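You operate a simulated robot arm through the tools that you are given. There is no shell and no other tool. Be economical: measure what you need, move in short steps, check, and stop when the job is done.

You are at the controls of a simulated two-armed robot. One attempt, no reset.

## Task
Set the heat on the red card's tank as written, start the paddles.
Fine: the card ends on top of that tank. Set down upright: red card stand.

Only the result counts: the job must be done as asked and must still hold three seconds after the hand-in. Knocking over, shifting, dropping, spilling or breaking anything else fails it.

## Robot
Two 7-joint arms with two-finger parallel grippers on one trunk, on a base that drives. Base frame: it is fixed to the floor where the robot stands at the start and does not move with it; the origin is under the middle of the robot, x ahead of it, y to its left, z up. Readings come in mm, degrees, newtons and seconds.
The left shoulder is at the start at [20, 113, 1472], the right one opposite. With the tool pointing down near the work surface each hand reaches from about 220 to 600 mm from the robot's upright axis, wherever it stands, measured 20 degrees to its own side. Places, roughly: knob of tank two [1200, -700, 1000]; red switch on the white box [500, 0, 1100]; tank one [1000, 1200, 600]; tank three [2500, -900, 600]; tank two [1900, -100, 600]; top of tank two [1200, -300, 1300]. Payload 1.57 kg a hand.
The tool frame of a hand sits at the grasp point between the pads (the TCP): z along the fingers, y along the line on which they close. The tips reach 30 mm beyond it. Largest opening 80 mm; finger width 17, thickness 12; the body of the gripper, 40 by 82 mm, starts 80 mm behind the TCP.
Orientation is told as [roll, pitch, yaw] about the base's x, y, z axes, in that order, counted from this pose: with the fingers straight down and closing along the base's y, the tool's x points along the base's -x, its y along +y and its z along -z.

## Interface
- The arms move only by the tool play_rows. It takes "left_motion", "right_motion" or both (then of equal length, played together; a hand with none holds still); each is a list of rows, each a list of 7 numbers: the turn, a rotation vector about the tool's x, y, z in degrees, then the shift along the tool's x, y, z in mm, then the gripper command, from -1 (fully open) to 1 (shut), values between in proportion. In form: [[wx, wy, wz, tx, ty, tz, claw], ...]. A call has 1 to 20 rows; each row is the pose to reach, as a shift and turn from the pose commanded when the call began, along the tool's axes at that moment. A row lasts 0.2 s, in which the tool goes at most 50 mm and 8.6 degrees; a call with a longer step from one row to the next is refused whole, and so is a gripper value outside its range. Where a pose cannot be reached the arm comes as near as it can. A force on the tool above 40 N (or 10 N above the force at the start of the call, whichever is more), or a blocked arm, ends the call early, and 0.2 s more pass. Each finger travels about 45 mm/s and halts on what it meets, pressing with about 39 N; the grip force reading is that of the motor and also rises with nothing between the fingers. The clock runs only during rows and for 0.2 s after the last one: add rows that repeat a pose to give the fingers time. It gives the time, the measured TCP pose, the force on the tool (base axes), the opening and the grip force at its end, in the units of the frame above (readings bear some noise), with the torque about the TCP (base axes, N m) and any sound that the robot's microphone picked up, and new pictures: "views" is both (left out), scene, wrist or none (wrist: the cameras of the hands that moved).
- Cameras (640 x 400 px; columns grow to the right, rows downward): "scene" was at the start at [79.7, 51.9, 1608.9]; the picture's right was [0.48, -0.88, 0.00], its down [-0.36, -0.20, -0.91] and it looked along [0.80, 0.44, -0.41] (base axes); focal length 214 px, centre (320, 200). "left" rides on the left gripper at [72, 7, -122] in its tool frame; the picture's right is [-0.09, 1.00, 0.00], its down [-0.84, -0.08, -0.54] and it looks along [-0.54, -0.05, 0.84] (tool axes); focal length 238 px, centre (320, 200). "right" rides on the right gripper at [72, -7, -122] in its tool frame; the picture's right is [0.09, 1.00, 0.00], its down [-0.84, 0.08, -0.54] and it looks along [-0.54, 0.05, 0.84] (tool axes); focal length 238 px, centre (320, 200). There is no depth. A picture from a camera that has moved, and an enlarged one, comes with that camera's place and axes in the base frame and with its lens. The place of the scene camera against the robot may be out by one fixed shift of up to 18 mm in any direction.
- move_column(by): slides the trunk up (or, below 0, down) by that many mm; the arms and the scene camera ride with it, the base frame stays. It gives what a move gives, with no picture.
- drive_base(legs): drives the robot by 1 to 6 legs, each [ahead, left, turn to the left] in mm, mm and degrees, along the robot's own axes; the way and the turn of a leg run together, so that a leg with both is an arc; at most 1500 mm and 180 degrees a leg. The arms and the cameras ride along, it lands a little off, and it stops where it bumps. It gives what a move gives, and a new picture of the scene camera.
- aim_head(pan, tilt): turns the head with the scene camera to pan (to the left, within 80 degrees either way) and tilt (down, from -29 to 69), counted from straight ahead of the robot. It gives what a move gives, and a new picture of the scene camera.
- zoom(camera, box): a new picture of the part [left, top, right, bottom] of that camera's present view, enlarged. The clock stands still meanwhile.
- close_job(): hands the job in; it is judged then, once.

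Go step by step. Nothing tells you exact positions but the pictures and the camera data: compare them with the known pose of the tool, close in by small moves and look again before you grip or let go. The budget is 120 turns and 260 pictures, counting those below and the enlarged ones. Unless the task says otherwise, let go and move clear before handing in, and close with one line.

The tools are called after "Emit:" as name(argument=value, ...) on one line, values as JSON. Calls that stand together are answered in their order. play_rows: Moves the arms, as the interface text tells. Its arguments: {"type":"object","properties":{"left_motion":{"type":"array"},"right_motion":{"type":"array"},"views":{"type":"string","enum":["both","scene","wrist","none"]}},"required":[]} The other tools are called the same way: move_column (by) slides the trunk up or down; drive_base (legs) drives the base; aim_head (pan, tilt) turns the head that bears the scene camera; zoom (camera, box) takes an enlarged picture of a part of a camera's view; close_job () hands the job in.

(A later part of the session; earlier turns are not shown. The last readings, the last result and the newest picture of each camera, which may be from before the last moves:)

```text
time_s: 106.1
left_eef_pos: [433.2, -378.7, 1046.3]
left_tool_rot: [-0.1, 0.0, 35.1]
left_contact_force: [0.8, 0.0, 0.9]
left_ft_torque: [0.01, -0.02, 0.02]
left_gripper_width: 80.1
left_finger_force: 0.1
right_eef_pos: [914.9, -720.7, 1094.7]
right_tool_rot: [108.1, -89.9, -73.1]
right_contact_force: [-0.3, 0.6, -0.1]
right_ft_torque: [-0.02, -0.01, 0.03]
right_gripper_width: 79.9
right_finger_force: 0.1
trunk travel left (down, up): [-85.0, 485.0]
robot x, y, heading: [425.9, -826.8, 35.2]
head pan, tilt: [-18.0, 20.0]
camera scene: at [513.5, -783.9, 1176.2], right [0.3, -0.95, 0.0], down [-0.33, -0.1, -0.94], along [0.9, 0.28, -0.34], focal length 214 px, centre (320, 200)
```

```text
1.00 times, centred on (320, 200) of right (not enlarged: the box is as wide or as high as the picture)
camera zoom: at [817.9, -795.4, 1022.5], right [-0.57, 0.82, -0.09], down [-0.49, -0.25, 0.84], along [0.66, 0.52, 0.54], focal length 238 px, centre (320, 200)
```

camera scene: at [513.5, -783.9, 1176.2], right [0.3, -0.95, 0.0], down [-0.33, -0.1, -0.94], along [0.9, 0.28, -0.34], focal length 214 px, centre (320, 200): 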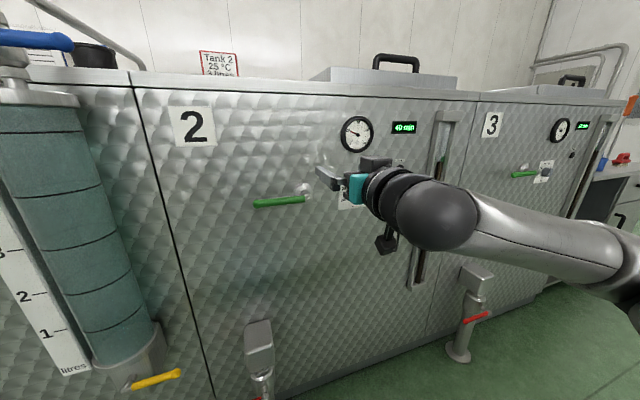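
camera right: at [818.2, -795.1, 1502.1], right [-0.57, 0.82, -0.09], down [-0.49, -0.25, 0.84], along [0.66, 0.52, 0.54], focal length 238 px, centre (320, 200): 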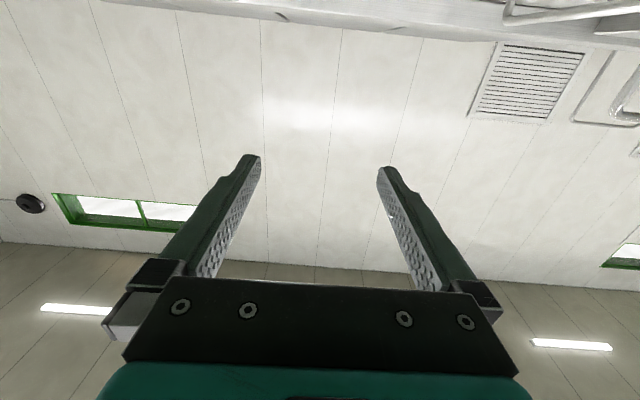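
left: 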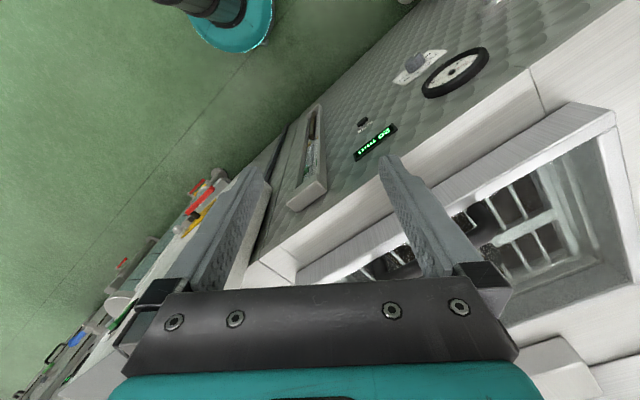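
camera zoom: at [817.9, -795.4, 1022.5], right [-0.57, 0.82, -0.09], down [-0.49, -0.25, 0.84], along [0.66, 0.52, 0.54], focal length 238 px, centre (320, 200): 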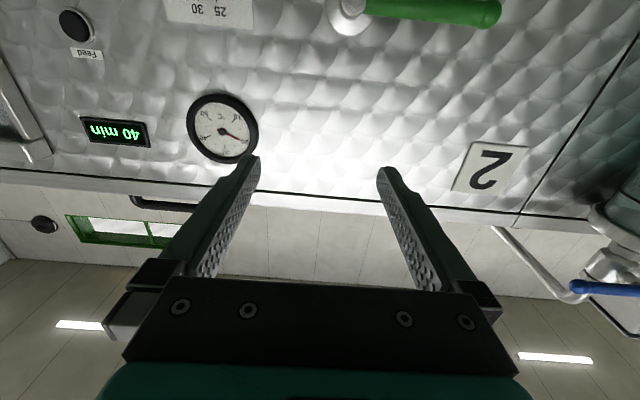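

I'll roll the hand a quarter turn (leaving room to turn clockwise) and shift to the knob's line.

Emit:
play_rows(right_motion=[[0, 0, -8, 8, -9, 0, -1], [0, 0, -16, 16, -18, 0, -1], [0, 0, -24, 24, -27, 0, -1], [0, 0, -32, 32, -36, 0, -1], [0, 0, -40, 40, -45, 0, -1], [0, 0, -48, 48, -54, 0, -1], [0, 0, -56, 56, -63, 0, -1], [0, 0, -64, 64, -72, 0, -1], [0, 0, -72, 72, -80, 0, -1], [0, 0, -80, 80, -85, 0, -1], [0, 0, -88, 80, -90, 0, -1], [0, 0, -90, 80, -90, 0, -1]], views="both")

```text
time_s: 108.7
left_eef_pos: [433.4, -379.0, 1046.4]
left_tool_rot: [0.0, 0.0, 35.2]
left_contact_force: [0.2, -0.5, -0.1]
left_ft_torque: [0.04, 0.01, 0.01]
left_gripper_width: 80.1
left_finger_force: 0.1
right_eef_pos: [937.7, -791.5, 1087.8]
right_tool_rot: [-87.9, -1.5, 124.3]
right_contact_force: [-0.7, 0.4, 1.3]
right_ft_torque: [-0.01, -0.01, -0.02]
right_gripper_width: 79.9
right_finger_force: 0.1
right hand out of reach, approached as far as the arm can: row 2, 3, 4, 5, 6, 7, 8, 9, 10, 11, 12
trunk travel left (down, up): [-85.0, 485.0]
robot x, y, heading: [429.2, -816.8, 35.0]
head pan, tilt: [-18.0, 20.0]
camera scene: at [513.4, -784.0, 1176.2], right [0.3, -0.96, 0.0], down [-0.33, -0.1, -0.94], along [0.9, 0.28, -0.34], focal length 214 px, centre (320, 200)
camera right: at [877.3, -918.6, 1097.5], right [0.01, -0.07, -1.0], down [-0.92, 0.39, -0.04], along [0.39, 0.92, -0.07], focal length 238 px, centre (320, 200)
```

scene: 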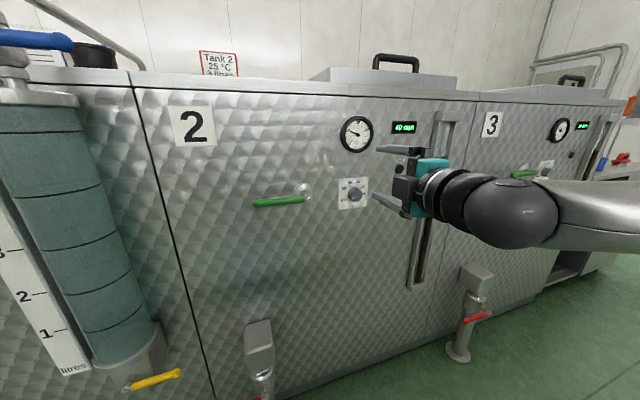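
right: 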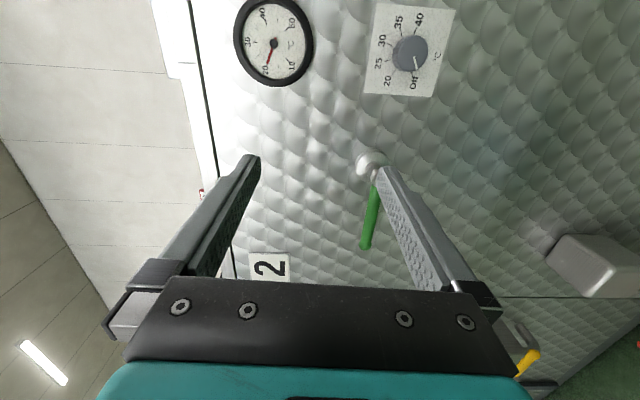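

Emit:
zoom(camera="right", box=[360, 0, 460, 100])

Emit:
move_column(by=-75)

Emit:
zoom(camera="right", box=[0, 0, 640, 400])

```text
4.00 times, centred on (410, 50) of right
camera zoom: at [877.3, -918.6, 1097.5], right [0.01, -0.07, -1.0], down [-0.92, 0.39, -0.04], along [0.39, 0.92, -0.07], focal length 953 px, centre (-40, 800)
```

zoom: 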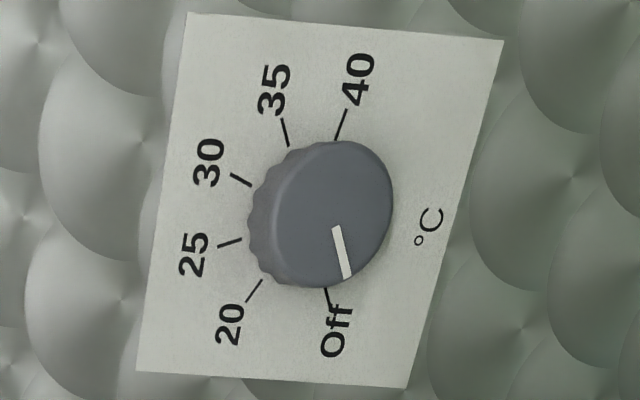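

```text
time_s: 109.8
left_eef_pos: [433.4, -378.7, 971.0]
left_tool_rot: [0.1, 0.0, 35.1]
left_contact_force: [0.5, -0.1, 0.0]
left_ft_torque: [0.01, 0.0, 0.01]
left_gripper_width: 80.3
left_finger_force: 0.0
right_eef_pos: [938.6, -790.9, 1012.5]
right_tool_rot: [-87.9, -1.6, 124.3]
right_contact_force: [0.5, 0.5, 0.2]
right_ft_torque: [-0.02, 0.03, -0.01]
right_gripper_width: 80.3
right_finger_force: 0.1
trunk travel left (down, up): [-10.0, 560.0]
robot x, y, heading: [426.5, -823.4, 35.2]
head pan, tilt: [-18.0, 20.0]
```

```text
1.00 times, centred on (320, 200) of right (not enlarged: the box is as wide or as high as the picture)
camera zoom: at [877.5, -918.6, 1022.3], right [0.01, -0.07, -1.0], down [-0.92, 0.39, -0.03], along [0.39, 0.92, -0.07], focal length 238 px, centre (320, 200)
```

zoom: 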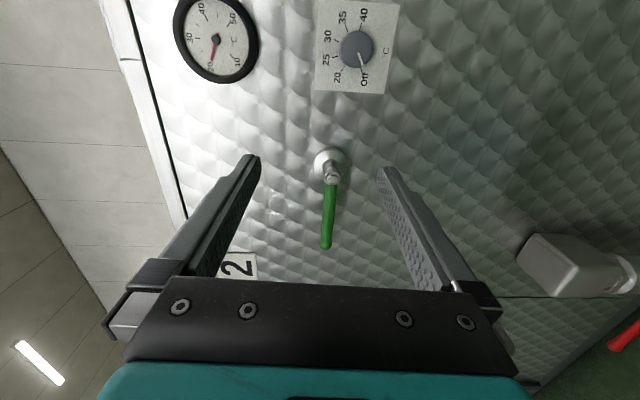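

The knob points to Off (−120°); 25 is at −20°, so +100° clockwise is needed. Knob is at about (1200, −700, 948). I move in line with it, still well off.

Emit:
play_rows(right_motion=[[0, 0, 0, 15, 13, 27, -1], [0, 0, 0, 30, 26, 54, -1], [0, 0, 0, 45, 39, 81, -1], [0, 0, 0, 62, 52, 108, -1], [0, 0, 0, 79, 63, 136, -1], [0, 0, 0, 79, 63, 136, -1]], views="both")

```text
time_s: 111.2
left_eef_pos: [436.0, -378.3, 971.2]
left_tool_rot: [0.0, 0.1, 35.2]
left_contact_force: [1.1, 0.6, 0.2]
left_ft_torque: [0.02, 0.08, -0.02]
left_gripper_width: 80.1
left_finger_force: 0.1
right_eef_pos: [1064.5, -747.1, 1018.0]
right_tool_rot: [-86.3, -2.6, 123.6]
right_contact_force: [1.2, 0.7, -0.4]
right_ft_torque: [0.03, 0.0, 0.04]
right_gripper_width: 80.1
right_finger_force: 0.1
right hand out of reach, approached as far as the arm can: row 1, 2, 3, 4, 5, 6
trunk travel left (down, up): [-10.0, 560.0]
robot x, y, heading: [425.9, -825.0, 35.1]
head pan, tilt: [-18.0, 20.0]
camera scene: at [515.8, -783.6, 1100.6], right [0.3, -0.96, 0.0], down [-0.33, -0.1, -0.94], along [0.9, 0.28, -0.34], focal length 214 px, centre (320, 200)
camera right: at [1003.6, -874.4, 1028.7], right [-0.03, -0.07, -1.0], down [-0.92, 0.4, 0.0], along [0.39, 0.92, -0.08], focal length 238 px, centre (320, 200)
```

scene: 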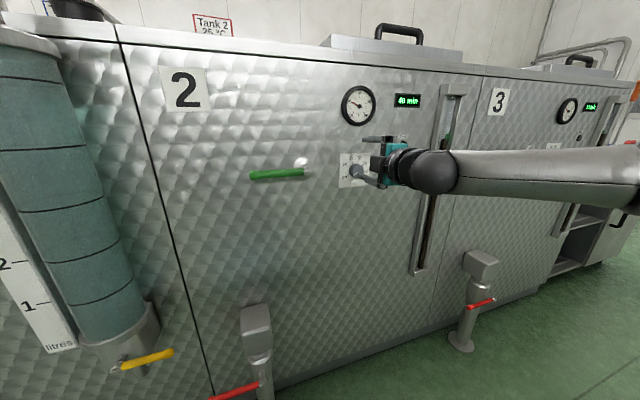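
right: 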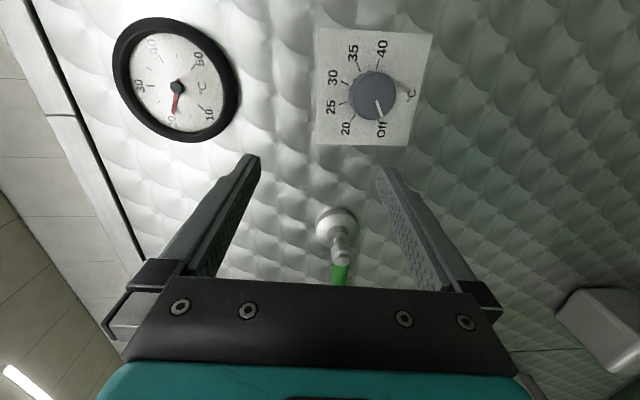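

The full quarter roll is near a joint limit. I roll back 45° and try again to get down and right.

Emit:
play_rows(right_motion=[[0, 0, 8, 0, 0, 0, -1], [0, 0, 16, 0, 0, 0, -1], [0, 0, 24, 5, 10, 0, -1], [0, 0, 32, 15, 25, 0, -1], [0, 0, 40, 25, 40, 0, -1], [0, 0, 45, 35, 55, 0, -1], [0, 0, 45, 41, 70, 0, -1], [0, 0, 45, 41, 70, 0, -1]], views="wrist")

```text
time_s: 113.0
left_eef_pos: [433.0, -379.2, 972.4]
left_tool_rot: [0.1, -0.1, 35.2]
left_contact_force: [-0.2, 0.2, 1.1]
left_ft_torque: [-0.01, 0.01, -0.03]
left_gripper_width: 80.1
left_finger_force: 0.0
right_eef_pos: [1080.3, -792.1, 987.4]
right_tool_rot: [-85.6, -46.6, 121.4]
right_contact_force: [-1.2, 0.2, 0.7]
right_ft_torque: [0.02, 0.01, 0.0]
right_gripper_width: 79.8
right_finger_force: 0.0
right hand out of reach, approached as far as the arm can: row 4, 5, 6, 7, 8
trunk travel left (down, up): [-10.0, 560.0]
robot x, y, heading: [429.2, -824.2, 35.3]
head pan, tilt: [-18.0, 20.0]
camera right: at [1008.4, -907.5, 945.0], right [-0.41, 0.52, -0.75], down [-0.78, 0.23, 0.58], along [0.48, 0.82, 0.31], focal length 238 px, centre (320, 200)
```

right: 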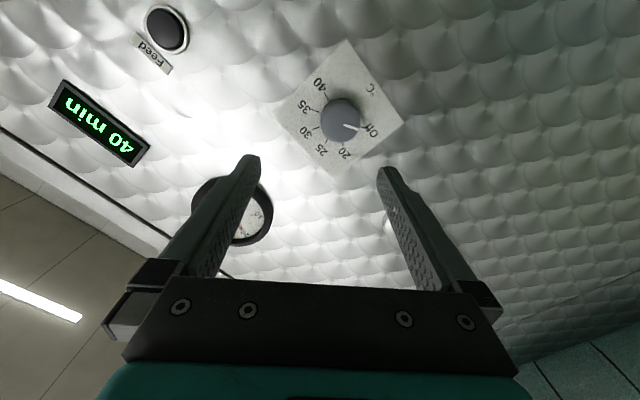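

Emit:
drive_base(legs=[[-100, -100, 0]])

Emit:
play_rows(right_motion=[[0, 0, 8, 0, 0, 0, -1], [0, 0, 16, 0, 0, 0, -1], [0, 0, 24, 0, 0, 0, -1], [0, 0, 32, 0, 0, 0, -1], [0, 0, 40, 0, 0, 0, -1], [0, 0, 45, 0, 0, 0, -1]], views="none")

```text
time_s: 114.3
left_eef_pos: [410.0, -517.3, 972.8]
left_tool_rot: [0.1, 0.0, 35.2]
left_contact_force: [-0.4, -0.4, -0.2]
left_ft_torque: [0.0, 0.01, -0.03]
left_gripper_width: 80.1
left_finger_force: 0.0
right_eef_pos: [1057.4, -930.4, 986.5]
right_tool_rot: [-85.6, -46.6, 121.3]
right_contact_force: [-0.2, -0.4, 0.0]
right_ft_torque: [0.04, 0.0, -0.01]
right_gripper_width: 79.8
right_finger_force: 0.1
trunk travel left (down, up): [-10.0, 560.0]
robot x, y, heading: [407.5, -963.3, 35.0]
head pan, tilt: [-18.0, 20.0]
camera scene: at [489.9, -922.2, 1101.1], right [0.3, -0.96, 0.0], down [-0.33, -0.1, -0.94], along [0.9, 0.28, -0.34], focal length 214 px, centre (320, 200)
```

scene: 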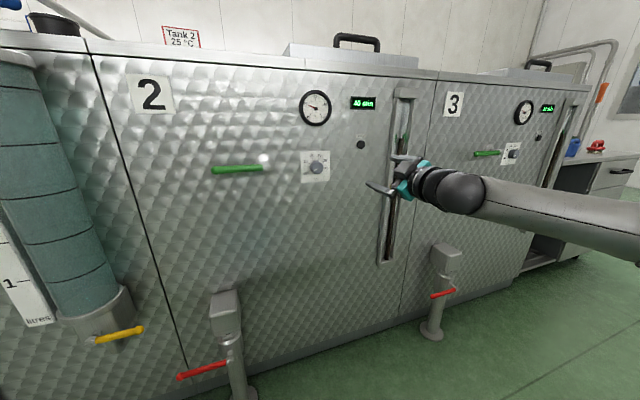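

```text
time_s: 115.7
left_eef_pos: [409.6, -517.5, 971.8]
left_tool_rot: [0.0, 0.0, 35.2]
left_contact_force: [0.5, 0.4, -0.2]
left_ft_torque: [-0.01, 0.01, 0.01]
left_gripper_width: 79.8
left_finger_force: 0.0
right_eef_pos: [1056.4, -930.2, 986.3]
right_tool_rot: [31.0, -86.6, 3.5]
right_contact_force: [0.3, 0.2, 0.0]
right_ft_torque: [0.01, -0.04, -0.02]
right_gripper_width: 79.9
right_finger_force: 0.1
trunk travel left (down, up): [-10.0, 560.0]
robot x, y, heading: [407.8, -962.7, 35.2]
head pan, tilt: [-18.0, 20.0]
```

Emit:
play_rows(right_motion=[[0, 0, 0, 8, 21, 0, -1], [0, 0, 0, 16, 42, 0, -1], [0, 0, 0, 24, 63, 0, -1], [0, 0, 0, 32, 84, 0, -1], [0, 0, 0, 40, 103, 0, -1], [0, 0, 0, 40, 103, 0, -1]], views="both")

```text
time_s: 117.1
left_eef_pos: [408.8, -516.1, 972.2]
left_tool_rot: [-0.1, 0.0, 35.2]
left_contact_force: [0.2, -0.9, -1.0]
left_ft_torque: [0.0, -0.02, -0.01]
left_gripper_width: 80.2
left_finger_force: 0.0
right_eef_pos: [998.0, -851.6, 993.3]
right_tool_rot: [20.5, -85.4, 14.2]
right_contact_force: [-1.0, 0.6, 0.3]
right_ft_torque: [0.02, 0.0, 0.0]
right_gripper_width: 79.9
right_finger_force: 0.1
right hand out of reach, approached as far as the arm can: row 1, 2, 3, 4, 5, 6
trunk travel left (down, up): [-10.0, 560.0]
robot x, y, heading: [404.4, -962.1, 35.1]
head pan, tilt: [-18.0, 20.0]
camera scene: at [489.9, -922.0, 1101.1], right [0.3, -0.96, 0.0], down [-0.33, -0.1, -0.94], along [0.9, 0.28, -0.34], focal length 214 px, centre (320, 200)
camera right: at [894.8, -928.4, 931.5], right [-0.57, 0.82, -0.06], down [-0.42, -0.23, 0.88], along [0.7, 0.53, 0.48], focal length 238 px, centre (320, 200)
```

scene: 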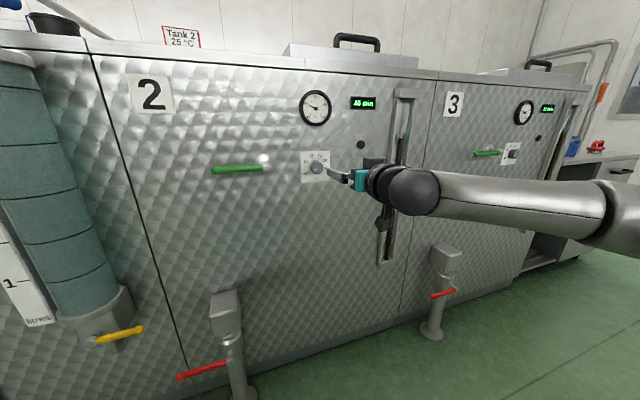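
right: 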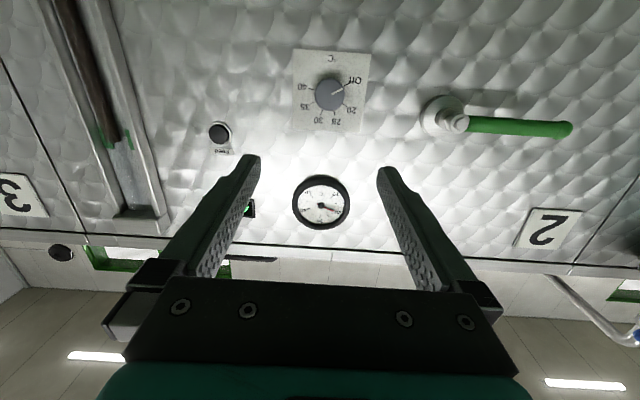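

Emit:
play_rows(right_motion=[[0, -1, 0, 8, 0, 30, -1], [0, -2, 0, 16, 0, 60, -1], [0, -3, 0, 24, 0, 90, -1], [0, -4, 0, 36, 0, 120, -1], [0, -4.5, 0, 45, 0, 150, -1], [0, -4.5, 0, 45, 0, 150, -1]], views="both")

```text
time_s: 118.5
left_eef_pos: [409.7, -516.8, 972.4]
left_tool_rot: [0.0, 0.0, 35.2]
left_contact_force: [0.1, -0.2, 0.4]
left_ft_torque: [-0.02, 0.01, 0.0]
left_gripper_width: 79.8
left_finger_force: 0.1
right_eef_pos: [1121.0, -759.1, 1018.9]
right_tool_rot: [36.1, -87.2, -2.0]
right_contact_force: [0.7, 0.5, -0.2]
right_ft_torque: [0.04, -0.03, -0.01]
right_gripper_width: 80.0
right_finger_force: 0.1
right hand out of reach, approached as far as the arm can: row 1, 2, 3, 4, 5, 6
trunk travel left (down, up): [-10.0, 560.0]
robot x, y, heading: [399.9, -964.6, 35.2]
head pan, tilt: [-18.0, 20.0]
camera scene: at [489.9, -922.1, 1101.1], right [0.3, -0.96, 0.0], down [-0.33, -0.1, -0.94], along [0.9, 0.28, -0.34], focal length 214 px, centre (320, 200)
camera right: at [1019.5, -833.2, 952.2], right [-0.56, 0.82, -0.06], down [-0.45, -0.24, 0.86], along [0.69, 0.51, 0.51], focal length 238 px, centre (320, 200)
```

scene: 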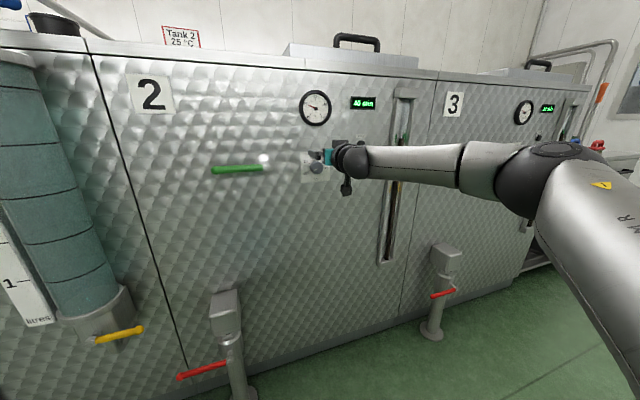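
right: 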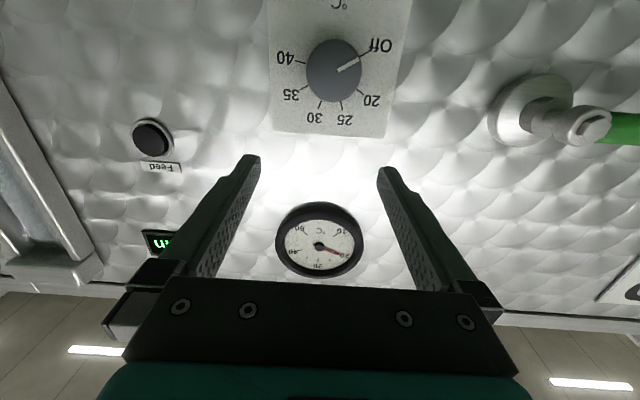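

The elbow-out arm can't get low enough pointing straight ahead. I'll back off, turn the robot 45° to the right and point the hand inward-left instead, which suits the forearm.

Emit:
play_rows(right_motion=[[0, 0, 0, 0, 0, -40, -1], [0, 0, 0, 0, 0, -80, -1], [0, 0, 0, 0, 0, -120, -1], [0, 0, 0, 0, 0, -160, -1], [0, 0, 0, 0, 0, -200, -1], [0, 0, 0, 0, 0, -200, -1]], views="none")

Emit:
drive_base(legs=[[-100, 0, 0], [0, 0, -45]])

Emit:
play_rows(right_motion=[[-8, 0, 0, 0, 0, 0, -1], [-16, 0, 0, 0, 0, 0, -1], [-24, 0, 0, 0, 0, 0, -1], [-32, 0, 0, 0, 0, 0, -1], [-40, 0, 0, 0, 0, 0, -1], [-45, 0, 0, 0, 0, 0, -1], [-45, 0, 0, 20, 0, 0, -1], [-45, 0, 0, 45, 0, 0, -1], [-45, 0, 0, 70, 0, 0, -1], [-45, 0, 0, 70, 0, 0, -1]], views="both")

```text
time_s: 119.9
left_eef_pos: [409.4, -516.8, 971.5]
left_tool_rot: [0.0, 0.0, 35.1]
left_contact_force: [-0.1, 0.7, 0.4]
left_ft_torque: [0.0, -0.05, 0.01]
left_gripper_width: 79.9
left_finger_force: 0.0
right_eef_pos: [954.0, -871.0, 1026.1]
right_tool_rot: [36.4, -87.1, -2.4]
right_contact_force: [-1.0, 0.3, -0.5]
right_ft_torque: [0.01, -0.04, 0.01]
right_gripper_width: 80.0
right_finger_force: 0.2
trunk travel left (down, up): [-10.0, 560.0]
robot x, y, heading: [402.3, -961.2, 35.2]
head pan, tilt: [-18.0, 20.0]
```

```text
time_s: 123.1
left_eef_pos: [641.6, -709.2, 973.0]
left_tool_rot: [0.0, 0.0, -9.7]
left_contact_force: [-0.1, -0.2, 0.5]
left_ft_torque: [0.0, 0.0, -0.01]
left_gripper_width: 79.8
left_finger_force: 0.0
right_eef_pos: [776.5, -1345.6, 1027.5]
right_tool_rot: [36.1, -87.1, -46.9]
right_contact_force: [0.2, 1.1, 0.2]
right_ft_torque: [-0.01, 0.03, -0.01]
right_gripper_width: 80.0
right_finger_force: 0.1
trunk travel left (down, up): [-10.0, 560.0]
robot x, y, heading: [320.0, -1017.6, -10.0]
head pan, tilt: [-18.0, 20.0]
camera scene: at [403.0, -1058.4, 1101.1], right [-0.47, -0.89, 0.0], down [-0.3, 0.16, -0.94], along [0.83, -0.44, -0.34], focal length 214 px, centre (320, 200)
```

scene: 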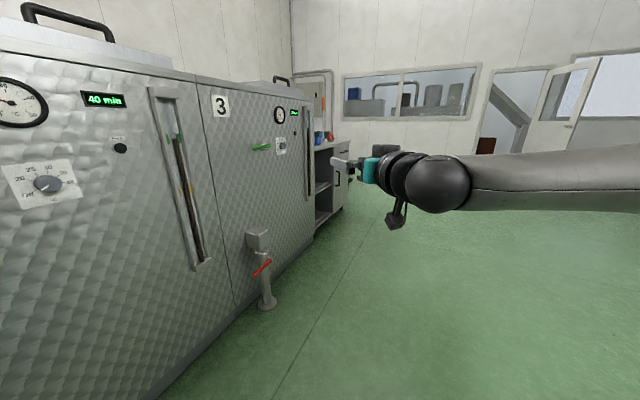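

```text
time_s: 125.3
left_eef_pos: [641.5, -708.7, 972.3]
left_tool_rot: [-0.1, 0.0, -9.7]
left_contact_force: [0.0, -0.4, 0.6]
left_ft_torque: [-0.03, 0.0, -0.03]
left_gripper_width: 80.0
left_finger_force: 0.1
right_eef_pos: [773.9, -1344.3, 955.8]
right_tool_rot: [81.3, -87.2, -47.0]
right_contact_force: [-0.1, 0.7, -0.4]
right_ft_torque: [0.01, -0.02, -0.02]
right_gripper_width: 79.9
right_finger_force: 0.0
trunk travel left (down, up): [-10.0, 560.0]
robot x, y, heading: [320.0, -1018.8, -9.7]
head pan, tilt: [-18.0, 20.0]
camera scene: at [403.0, -1058.4, 1101.1], right [-0.47, -0.89, 0.0], down [-0.3, 0.16, -0.94], along [0.83, -0.44, -0.34], focal length 214 px, centre (320, 200)
camera right: at [673.7, -1414.8, 884.7], right [-0.56, 0.83, -0.04], down [-0.46, -0.27, 0.84], along [0.68, 0.49, 0.54], focal length 238 px, centre (320, 200)
```

scene: 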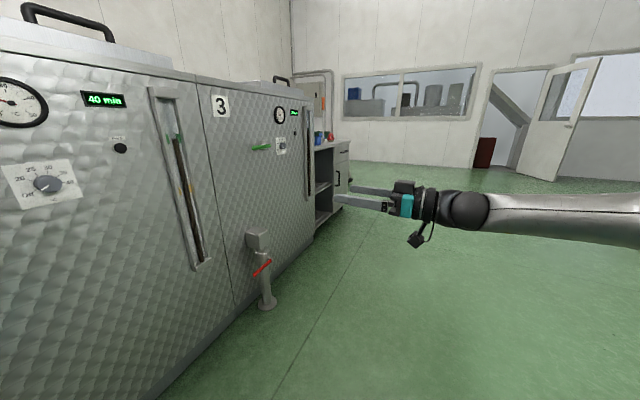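
right: 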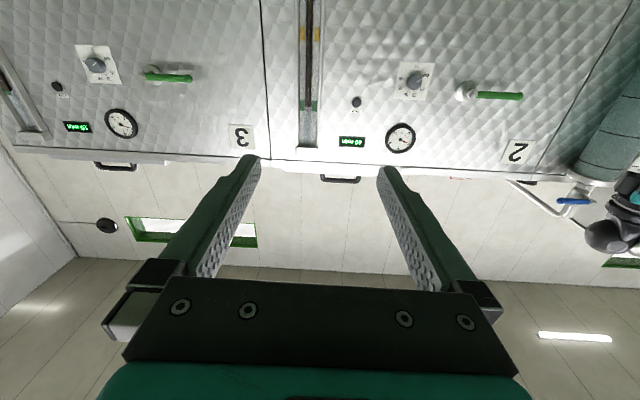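

Now the low height is reachable. I test the roll range here in free space (−55° and +55°).

Emit:
play_rows(right_motion=[[0, 0, 8, 0, 0, 0, -1], [0, 0, 16, 0, 0, 0, -1], [0, 0, 24, 0, 0, 0, -1], [0, 0, 32, 0, 0, 0, -1], [0, 0, 40, 0, 0, 0, -1], [0, 0, 48, 0, 0, 0, -1], [0, 0, 56, 0, 0, 0, -1], [0, 0, 64, 0, 0, 0, -1], [0, 0, 72, 0, 0, 0, -1], [0, 0, 80, 0, 0, 0, -1], [0, 0, 88, 0, 0, 0, -1], [0, 0, 90, 0, 0, 0, -1]], views="none")

Emit:
play_rows(right_motion=[[0, 0, -8, 0, 0, 0, -1], [0, 0, -16, 0, 0, 0, -1], [0, 0, -24, 0, 0, 0, -1], [0, 0, -32, 0, 0, 0, -1], [0, 0, -40, 0, 0, 0, -1], [0, 0, -48, 0, 0, 0, -1], [0, 0, -56, 0, 0, 0, -1], [0, 0, -64, 0, 0, 0, -1], [0, 0, -72, 0, 0, 0, -1], [0, 0, -80, 0, 0, 0, -1], [0, 0, -88, 0, 0, 0, -1], [0, 0, -96, 0, 0, 0, -1], [0, 0, -104, 0, 0, 0, -1], [0, 0, -112, 0, 0, 0, -1], [0, 0, -120, 0, 0, 0, -1], [0, 0, -128, 0, 0, 0, -1], [0, 0, -135, 0, 0, 0, -1]], views="none")

```text
time_s: 127.9
left_eef_pos: [641.3, -709.6, 971.5]
left_tool_rot: [0.0, 0.1, -9.7]
left_contact_force: [-0.1, -0.2, 0.0]
left_ft_torque: [-0.02, 0.02, 0.02]
left_gripper_width: 80.0
left_finger_force: 0.0
right_eef_pos: [774.4, -1343.3, 957.2]
right_tool_rot: [89.6, 2.9, -55.8]
right_contact_force: [0.4, 0.0, -0.6]
right_ft_torque: [-0.01, 0.0, -0.02]
right_gripper_width: 79.9
right_finger_force: 0.1
trunk travel left (down, up): [-10.0, 560.0]
robot x, y, heading: [318.8, -1021.5, -9.4]
head pan, tilt: [-18.0, 20.0]
```

```text
time_s: 131.5
left_eef_pos: [639.8, -708.6, 971.1]
left_tool_rot: [0.0, 0.1, -9.7]
left_contact_force: [0.1, -0.3, 0.2]
left_ft_torque: [-0.02, -0.02, -0.01]
left_gripper_width: 80.0
left_finger_force: 0.1
right_eef_pos: [773.4, -1342.9, 956.5]
right_tool_rot: [-89.3, -47.6, 123.7]
right_contact_force: [0.9, 1.3, -0.5]
right_ft_torque: [-0.03, 0.0, -0.01]
right_gripper_width: 79.7
right_finger_force: 0.1
trunk travel left (down, up): [-10.0, 560.0]
robot x, y, heading: [322.3, -1019.8, -9.5]
head pan, tilt: [-18.0, 20.0]
```

Roll range −45…+90° is fine. To stay clear of the tank with the left arm, I turn the robot back 20°, tuck the left hand, and test the reach for a 25° skew.

Emit:
drive_base(legs=[[0, 0, 20]])

Emit:
play_rows(left_motion=[[0, 0, 0, 0, -40, 0, -1], [0, 0, 0, 0, -80, 0, -1], [0, 0, 0, 0, -120, 0, -1], [0, 0, 0, 0, -160, 0, -1], [0, 0, 0, 0, -190, 0, -1], [0, 0, 0, 0, -190, 0, -1]], right_motion=[[3, 3, 0, -3, 5, 22, -1], [6, 6, 0, -6, 10, 44, -1], [9, 9, 0, -9, 15, 66, -1], [12, 12, 0, -11, 20, 88, -1], [14, 14, 0, -13, 24, 107, -1], [14, 14, 0, -13, 24, 107, -1]], views="none")

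```text
time_s: 133.0
left_eef_pos: [515.0, -618.9, 972.4]
left_tool_rot: [-0.2, 0.0, 10.1]
left_contact_force: [-0.5, -0.8, 0.1]
left_ft_torque: [0.0, 0.01, -0.01]
left_gripper_width: 80.1
left_finger_force: 0.1
right_eef_pos: [857.3, -1170.3, 955.6]
right_tool_rot: [-89.3, -47.7, 143.7]
right_contact_force: [0.3, -0.7, 1.0]
right_ft_torque: [-0.01, 0.01, 0.0]
right_gripper_width: 80.1
right_finger_force: 0.0
trunk travel left (down, up): [-10.0, 560.0]
robot x, y, heading: [326.2, -1019.7, 10.2]
head pan, tilt: [-18.0, 20.0]
camera scene: at [412.8, -1024.3, 1101.1], right [-0.14, -0.99, 0.0], down [-0.34, 0.05, -0.94], along [0.93, -0.13, -0.34], focal length 214 px, centre (320, 200)
```

scene: 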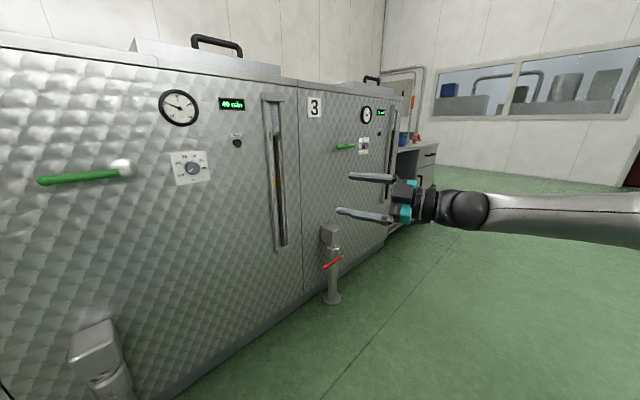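

```text
time_s: 134.4
left_eef_pos: [550.7, -805.9, 971.6]
left_tool_rot: [0.0, 0.0, 10.2]
left_contact_force: [0.5, -0.6, -0.2]
left_ft_torque: [0.01, 0.03, 0.02]
left_gripper_width: 79.9
left_finger_force: 0.1
right_eef_pos: [891.9, -1082.0, 1008.3]
right_tool_rot: [-87.4, -47.4, 122.3]
right_contact_force: [-0.2, -0.1, 0.4]
right_ft_torque: [-0.02, 0.0, 0.02]
right_gripper_width: 80.1
right_finger_force: 0.1
right hand out of reach, approached as far as the arm can: row 2, 3, 4, 5, 6
trunk travel left (down, up): [-10.0, 560.0]
robot x, y, heading: [319.5, -1017.5, 10.4]
head pan, tilt: [-18.0, 20.0]
```

The square pose only lacks a little height, so instead I'll use the arm square-on with the fingers tilted down about 25°: fingers either side of the knob still pinch fine, turning about the knob's axis in two bites. Restoring robot heading and orienting the hand.

Emit:
drive_base(legs=[[0, 0, 25], [120, 0, 0]])

Emit:
play_rows(right_motion=[[0, 0, 8, 0, 0, 0, -1], [0, 0, 16, 0, 0, 0, -1], [0, 0, 24, 0, 0, 0, -1], [0, 0, 32, 0, 0, 0, -1], [0, 0, 40, 0, 0, 0, -1], [0, 0, 46, 0, 0, 0, -1]], views="none")

Emit:
play_rows(right_motion=[[0, 8, 0, 0, 0, 0, -1], [0, 16, 0, 0, 0, 0, -1], [0, 24, 0, 0, 0, 0, -1]], views="both")

```text
time_s: 136.9
left_eef_pos: [532.7, -661.3, 972.1]
left_tool_rot: [0.0, 0.0, 35.1]
left_contact_force: [0.3, -0.1, -0.2]
left_ft_torque: [0.01, 0.03, 0.03]
left_gripper_width: 79.8
left_finger_force: 0.1
right_eef_pos: [962.5, -768.2, 1009.4]
right_tool_rot: [-87.2, -47.3, 147.4]
right_contact_force: [0.0, 0.2, -0.2]
right_ft_torque: [0.01, -0.03, 0.0]
right_gripper_width: 79.9
right_finger_force: 0.2
trunk travel left (down, up): [-10.0, 560.0]
robot x, y, heading: [419.1, -952.3, 35.3]
head pan, tilt: [-18.0, 20.0]
camera scene: at [504.6, -912.2, 1101.1], right [0.29, -0.96, 0.0], down [-0.33, -0.1, -0.94], along [0.9, 0.28, -0.34], focal length 214 px, centre (320, 200)
```

scene: 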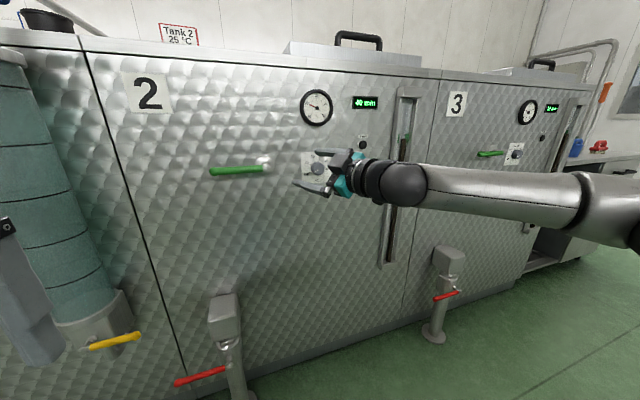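

```text
time_s: 138.3
left_eef_pos: [533.8, -661.5, 972.0]
left_tool_rot: [-0.2, 0.1, 35.1]
left_contact_force: [0.5, 0.1, -0.1]
left_ft_torque: [0.0, -0.02, -0.02]
left_gripper_width: 80.3
left_finger_force: 0.1
right_eef_pos: [962.7, -768.2, 1009.4]
right_tool_rot: [62.4, -85.9, -3.1]
right_contact_force: [0.1, 0.9, -0.6]
right_ft_torque: [0.01, 0.02, 0.04]
right_gripper_width: 80.1
right_finger_force: 0.1
trunk travel left (down, up): [-10.0, 560.0]
robot x, y, heading: [419.0, -952.4, 35.1]
head pan, tilt: [-18.0, 20.0]
```

```text
time_s: 139.1
left_eef_pos: [535.5, -661.0, 971.7]
left_tool_rot: [0.0, 0.0, 35.1]
left_contact_force: [0.9, -0.4, 0.4]
left_ft_torque: [0.05, -0.01, 0.01]
left_gripper_width: 80.0
left_finger_force: 0.0
right_eef_pos: [966.3, -769.7, 1009.8]
right_tool_rot: [7.9, -66.9, 51.3]
right_contact_force: [0.4, -0.3, -0.6]
right_ft_torque: [0.03, -0.02, 0.0]
right_gripper_width: 80.2
right_finger_force: 0.0
right hand out of reach, approached as far as the arm can: row 3
trunk travel left (down, up): [-10.0, 560.0]
robot x, y, heading: [417.0, -954.2, 35.1]
head pan, tilt: [-18.0, 20.0]
camera scene: at [505.4, -912.9, 1101.0], right [0.29, -0.96, 0.0], down [-0.33, -0.1, -0.94], along [0.9, 0.28, -0.34], focal length 214 px, centre (320, 200)
camera right: at [897.0, -892.6, 990.5], right [-0.87, 0.49, -0.03], down [-0.11, -0.14, 0.98], along [0.48, 0.86, 0.17], focal length 238 px, centre (320, 200)
```

scene: 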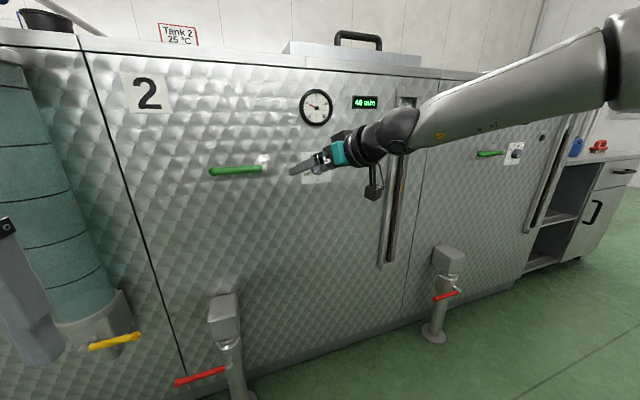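
right: 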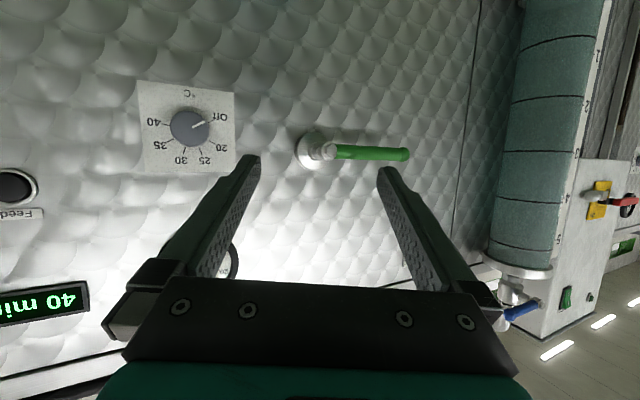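

Emit:
play_rows(right_motion=[[5, 0, 2, 4, -25, 20, -1], [10, 0, 4, 8, -51, 40, -1], [14, 0, 6, 12, -76, 60, -1], [18, 0, 8, 16, -102, 80, -1], [22.8, 0, 10.2, 20, -127, 101, -1], [22.8, 0, 10.2, 20, -127, 101, -1]], views="both")

```text
time_s: 140.5
left_eef_pos: [534.7, -662.1, 971.8]
left_tool_rot: [-0.1, 0.0, 35.1]
left_contact_force: [-0.7, -0.5, -0.2]
left_ft_torque: [-0.02, 0.02, -0.04]
left_gripper_width: 80.2
left_finger_force: 0.2
right_eef_pos: [1113.9, -760.6, 944.5]
right_tool_rot: [7.9, -65.3, 26.3]
right_contact_force: [1.3, -0.1, -0.2]
right_ft_torque: [0.0, 0.01, 0.0]
right_gripper_width: 80.1
right_finger_force: 0.1
trunk travel left (down, up): [-10.0, 560.0]
robot x, y, heading: [418.0, -954.5, 35.0]
head pan, tilt: [-18.0, 20.0]
camera scene: at [504.6, -912.2, 1101.1], right [0.29, -0.96, 0.0], down [-0.33, -0.1, -0.94], along [0.9, 0.28, -0.34], focal length 214 px, centre (320, 200)
camera right: at [998.7, -842.2, 929.3], right [-0.58, 0.81, -0.03], down [-0.13, -0.06, 0.99], along [0.8, 0.58, 0.14], focal length 238 px, centre (320, 200)
```

scene: 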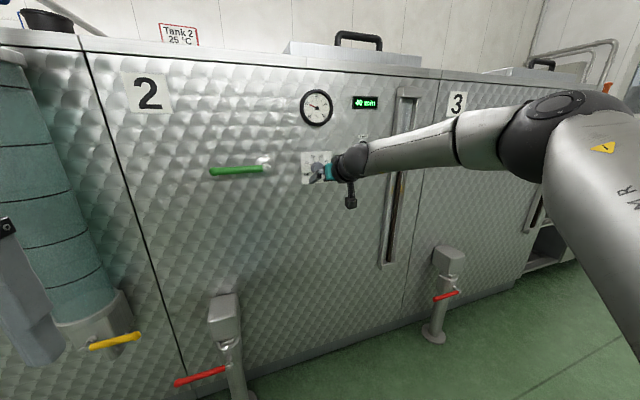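
right: 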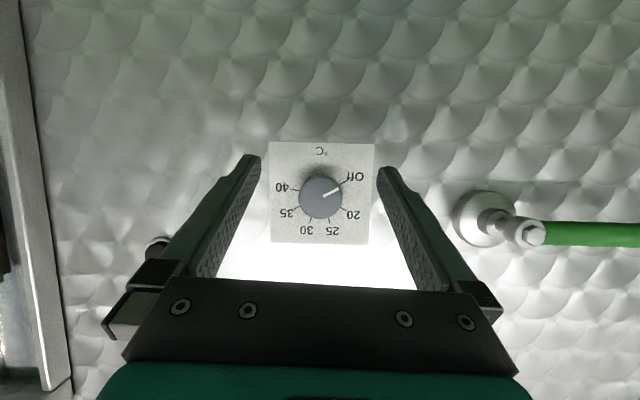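

The dial is centred in view and reachable. Knob ~43 mm wide at z≈964, in line sideways. I approach with the fingers straddling it.

Emit:
play_rows(right_motion=[[0, 0, 0, -16, 0, 17, -1], [0, 0, 0, -32, 0, 34, -1], [0, 0, 0, -47, 0, 50, -1], [0, 0, 0, -47, 0, 50, -1]], views="both")

Emit:
zoom(camera="scene", box=[280, 130, 380, 220])

```text
time_s: 141.5
left_eef_pos: [534.2, -660.8, 971.8]
left_tool_rot: [0.0, 0.1, 35.0]
left_contact_force: [-0.3, -0.2, 0.7]
left_ft_torque: [0.02, 0.03, 0.0]
left_gripper_width: 80.0
left_finger_force: 0.0
right_eef_pos: [1146.8, -747.2, 962.6]
right_tool_rot: [8.0, -65.4, 26.3]
right_contact_force: [-0.1, -0.1, 0.5]
right_ft_torque: [-0.02, 0.0, 0.01]
right_gripper_width: 79.9
right_finger_force: 0.1
right hand out of reach, approached as far as the arm can: row 2, 3, 4
trunk travel left (down, up): [-10.0, 560.0]
robot x, y, heading: [417.2, -952.2, 35.2]
head pan, tilt: [-18.0, 20.0]
camera scene: at [504.5, -912.3, 1101.1], right [0.29, -0.96, 0.0], down [-0.33, -0.1, -0.94], along [0.9, 0.28, -0.34], focal length 214 px, centre (320, 200)
camera right: at [1031.3, -829.6, 948.6], right [-0.58, 0.81, -0.03], down [-0.13, -0.06, 0.99], along [0.8, 0.58, 0.14], focal length 238 px, centre (320, 200)
```

scene: 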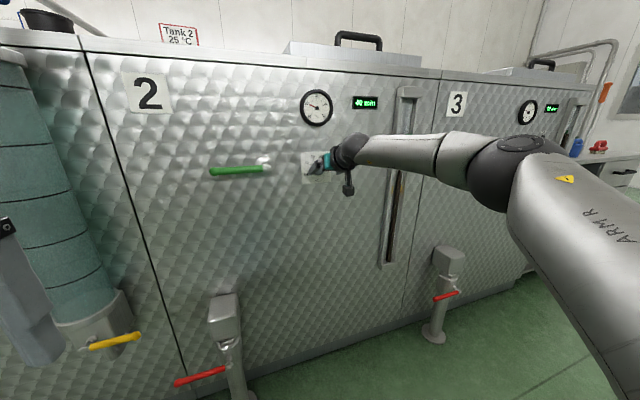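
right: 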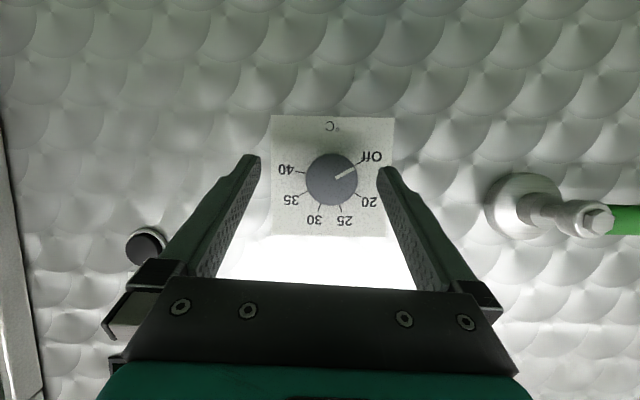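

```text
4.44 times, centred on (330, 175) of scene
camera zoom: at [504.5, -912.3, 1101.1], right [0.29, -0.96, 0.0], down [-0.33, -0.1, -0.94], along [0.9, 0.28, -0.34], focal length 953 px, centre (276, 311)
```

zoom: 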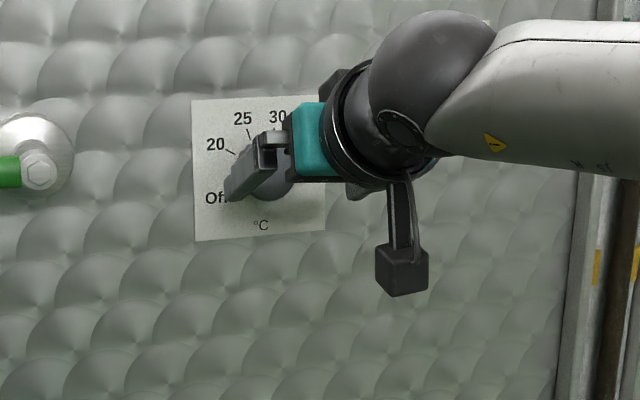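

Arm is near full stretch. I pull back, drive the robot 100 closer and try again.

Emit:
play_rows(right_motion=[[0, 0, 0, 16, 0, -17, -1], [0, 0, 0, 32, 0, -34, -1], [0, 0, 0, 47, 0, -50, -1], [0, 0, 0, 47, 0, -50, -1]], views="none")

Emit:
drive_base(legs=[[60, 0, 0]])

Emit:
zoom(camera="right", box=[0, 0, 640, 400])

```text
time_s: 142.5
left_eef_pos: [535.1, -661.8, 972.6]
left_tool_rot: [0.0, 0.0, 35.0]
left_contact_force: [0.2, -0.3, 0.4]
left_ft_torque: [-0.01, 0.0, -0.01]
left_gripper_width: 79.9
left_finger_force: 0.0
right_eef_pos: [1091.0, -781.5, 940.0]
right_tool_rot: [8.0, -65.3, 26.3]
right_contact_force: [-0.9, -0.1, -0.3]
right_ft_torque: [0.07, 0.0, 0.01]
right_gripper_width: 80.0
right_finger_force: 0.0
trunk travel left (down, up): [-10.0, 560.0]
robot x, y, heading: [420.9, -950.2, 35.0]
head pan, tilt: [-18.0, 20.0]
```

```text
time_s: 143.5
left_eef_pos: [583.0, -627.0, 972.0]
left_tool_rot: [-0.1, -0.1, 35.1]
left_contact_force: [0.2, -0.1, -0.5]
left_ft_torque: [0.02, -0.01, 0.02]
left_gripper_width: 79.9
left_finger_force: 0.1
right_eef_pos: [1140.3, -747.8, 940.9]
right_tool_rot: [7.9, -65.3, 26.4]
right_contact_force: [0.6, 0.7, 0.1]
right_ft_torque: [-0.03, 0.0, -0.03]
right_gripper_width: 80.0
right_finger_force: 0.0
trunk travel left (down, up): [-10.0, 560.0]
robot x, y, heading: [464.7, -919.3, 35.2]
head pan, tilt: [-18.0, 20.0]
camera scene: at [553.1, -878.0, 1101.1], right [0.29, -0.96, 0.0], down [-0.33, -0.1, -0.94], along [0.9, 0.28, -0.34], focal length 214 px, centre (320, 200)
```

scene: 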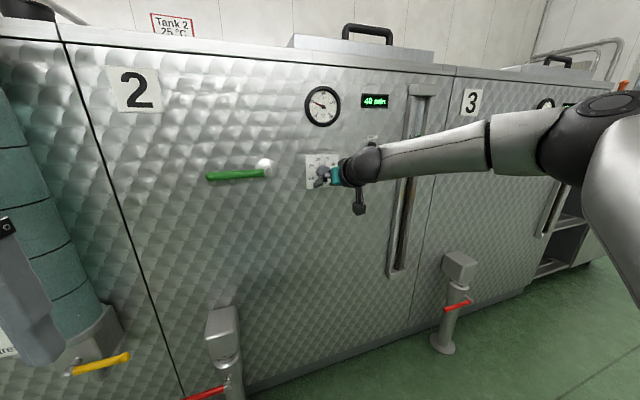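

```text
1.00 times, centred on (320, 200) of right (not enlarged: the box is as wide or as high as the picture)
camera zoom: at [1024.9, -830.0, 925.9], right [-0.58, 0.81, -0.03], down [-0.13, -0.06, 0.99], along [0.8, 0.58, 0.14], focal length 238 px, centre (320, 200)
```

zoom: 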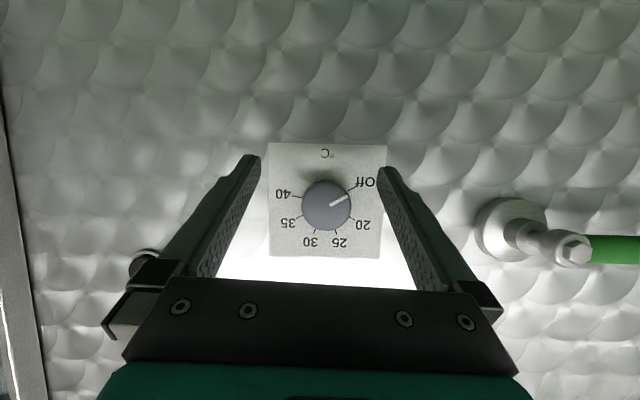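

Alignment good (6 mm left, 24 mm up needed). I raise the hand and creep the base forward 40.

Emit:
play_rows(right_motion=[[0, 0, 0, -11, 3, -5, -1], [0, 0, 0, -22, 6, -10, -1], [0, 0, 0, -22, 6, -10, -1]], views="none")

Emit:
drive_base(legs=[[40, 0, 0]])

Emit:
zoom(camera="right", box=[0, 0, 640, 400])

Emit:
zoom(camera="scene", box=[270, 120, 390, 220])

```text
time_s: 144.3
left_eef_pos: [583.2, -626.9, 971.5]
left_tool_rot: [-0.1, 0.0, 35.2]
left_contact_force: [-0.6, -0.3, 0.2]
left_ft_torque: [0.02, 0.01, 0.02]
left_gripper_width: 79.9
left_finger_force: 0.1
right_eef_pos: [1137.4, -743.6, 965.6]
right_tool_rot: [7.9, -65.2, 26.3]
right_contact_force: [0.2, 0.3, 0.3]
right_ft_torque: [0.0, 0.04, 0.01]
right_gripper_width: 79.9
right_finger_force: 0.0
trunk travel left (down, up): [-10.0, 560.0]
robot x, y, heading: [468.0, -919.6, 35.1]
head pan, tilt: [-18.0, 20.0]
```

```text
time_s: 145.2
left_eef_pos: [615.0, -603.8, 971.3]
left_tool_rot: [-0.1, 0.0, 35.1]
left_contact_force: [-0.2, 0.0, 0.2]
left_ft_torque: [-0.04, -0.02, 0.0]
left_gripper_width: 80.1
left_finger_force: 0.0
right_eef_pos: [1170.1, -720.3, 966.1]
right_tool_rot: [8.0, -65.3, 26.3]
right_contact_force: [1.1, -0.9, 0.1]
right_ft_torque: [0.01, -0.01, -0.02]
right_gripper_width: 80.2
right_finger_force: 0.0
trunk travel left (down, up): [-10.0, 560.0]
robot x, y, heading: [495.2, -897.1, 35.2]
head pan, tilt: [-18.0, 20.0]
camera scene: at [585.8, -854.9, 1101.1], right [0.3, -0.96, 0.0], down [-0.33, -0.1, -0.94], along [0.9, 0.28, -0.34], focal length 214 px, centre (320, 200)
```

scene: 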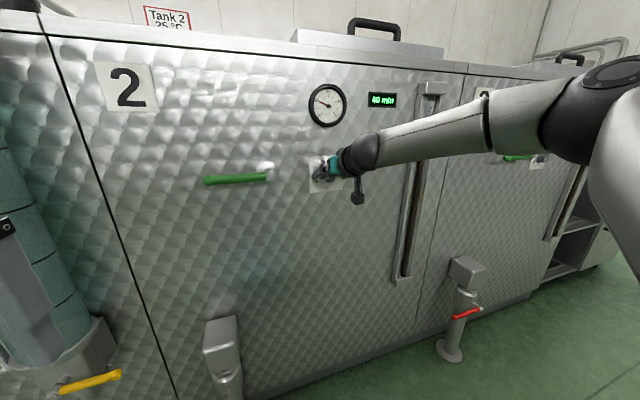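

```text
1.00 times, centred on (320, 200) of right (not enlarged: the box is as wide or as high as the picture)
camera zoom: at [1055.3, -802.7, 950.4], right [-0.58, 0.81, -0.03], down [-0.13, -0.06, 0.99], along [0.8, 0.58, 0.15], focal length 238 px, centre (320, 200)
```

zoom: 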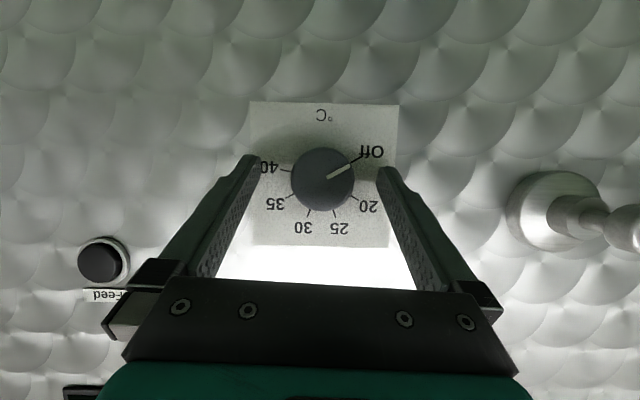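

```text
4.00 times, centred on (330, 170) of scene
camera zoom: at [585.8, -854.9, 1101.1], right [0.3, -0.96, 0.0], down [-0.33, -0.1, -0.94], along [0.9, 0.28, -0.34], focal length 858 px, centre (280, 320)
```

zoom: 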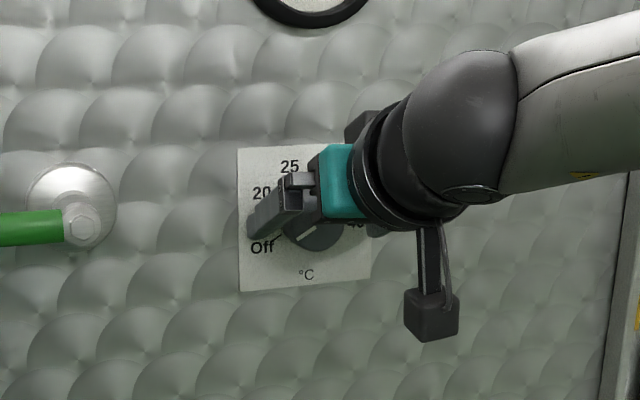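

The knob (≈37 mm) is between the pads, tips close to the panel. I back 3 mm and close on it.

Emit:
play_rows(right_motion=[[0, 0, 0, 1.3, 1, -2.7, -1], [0, 0, 0, 1.3, 1, -2.7, -0.3], [0, 0, 0, 1.3, 1, -2.7, 0.2], [0, 0, 0, 1.3, 1, -2.7, 0.6], [0, 0, 0, 1.3, 1, -2.7, 1], [0, 0, 0, 1.3, 1, -2.7, 1]], views="wrist")

```text
time_s: 146.6
left_eef_pos: [616.3, -604.1, 970.6]
left_tool_rot: [-0.1, 0.0, 35.3]
left_contact_force: [0.0, -0.3, 0.4]
left_ft_torque: [-0.03, 0.0, 0.01]
left_gripper_width: 80.1
left_finger_force: 0.0
right_eef_pos: [1166.8, -720.2, 967.5]
right_tool_rot: [7.9, -65.3, 26.5]
right_contact_force: [-2.3, 1.4, 0.7]
right_ft_torque: [-0.02, 0.06, 0.47]
right_gripper_width: 41.4
right_finger_force: 36.3
trunk travel left (down, up): [-10.0, 560.0]
robot x, y, heading: [498.6, -898.9, 35.0]
head pan, tilt: [-18.0, 20.0]
camera right: at [1051.9, -803.1, 950.7], right [-0.59, 0.81, -0.03], down [-0.13, -0.06, 0.99], along [0.8, 0.58, 0.15], focal length 238 px, centre (320, 200)
```

right: 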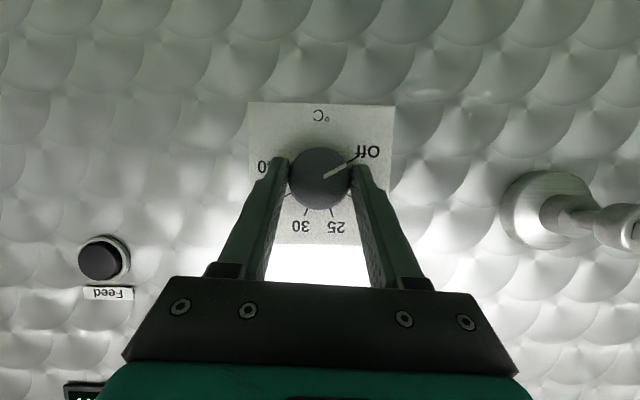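

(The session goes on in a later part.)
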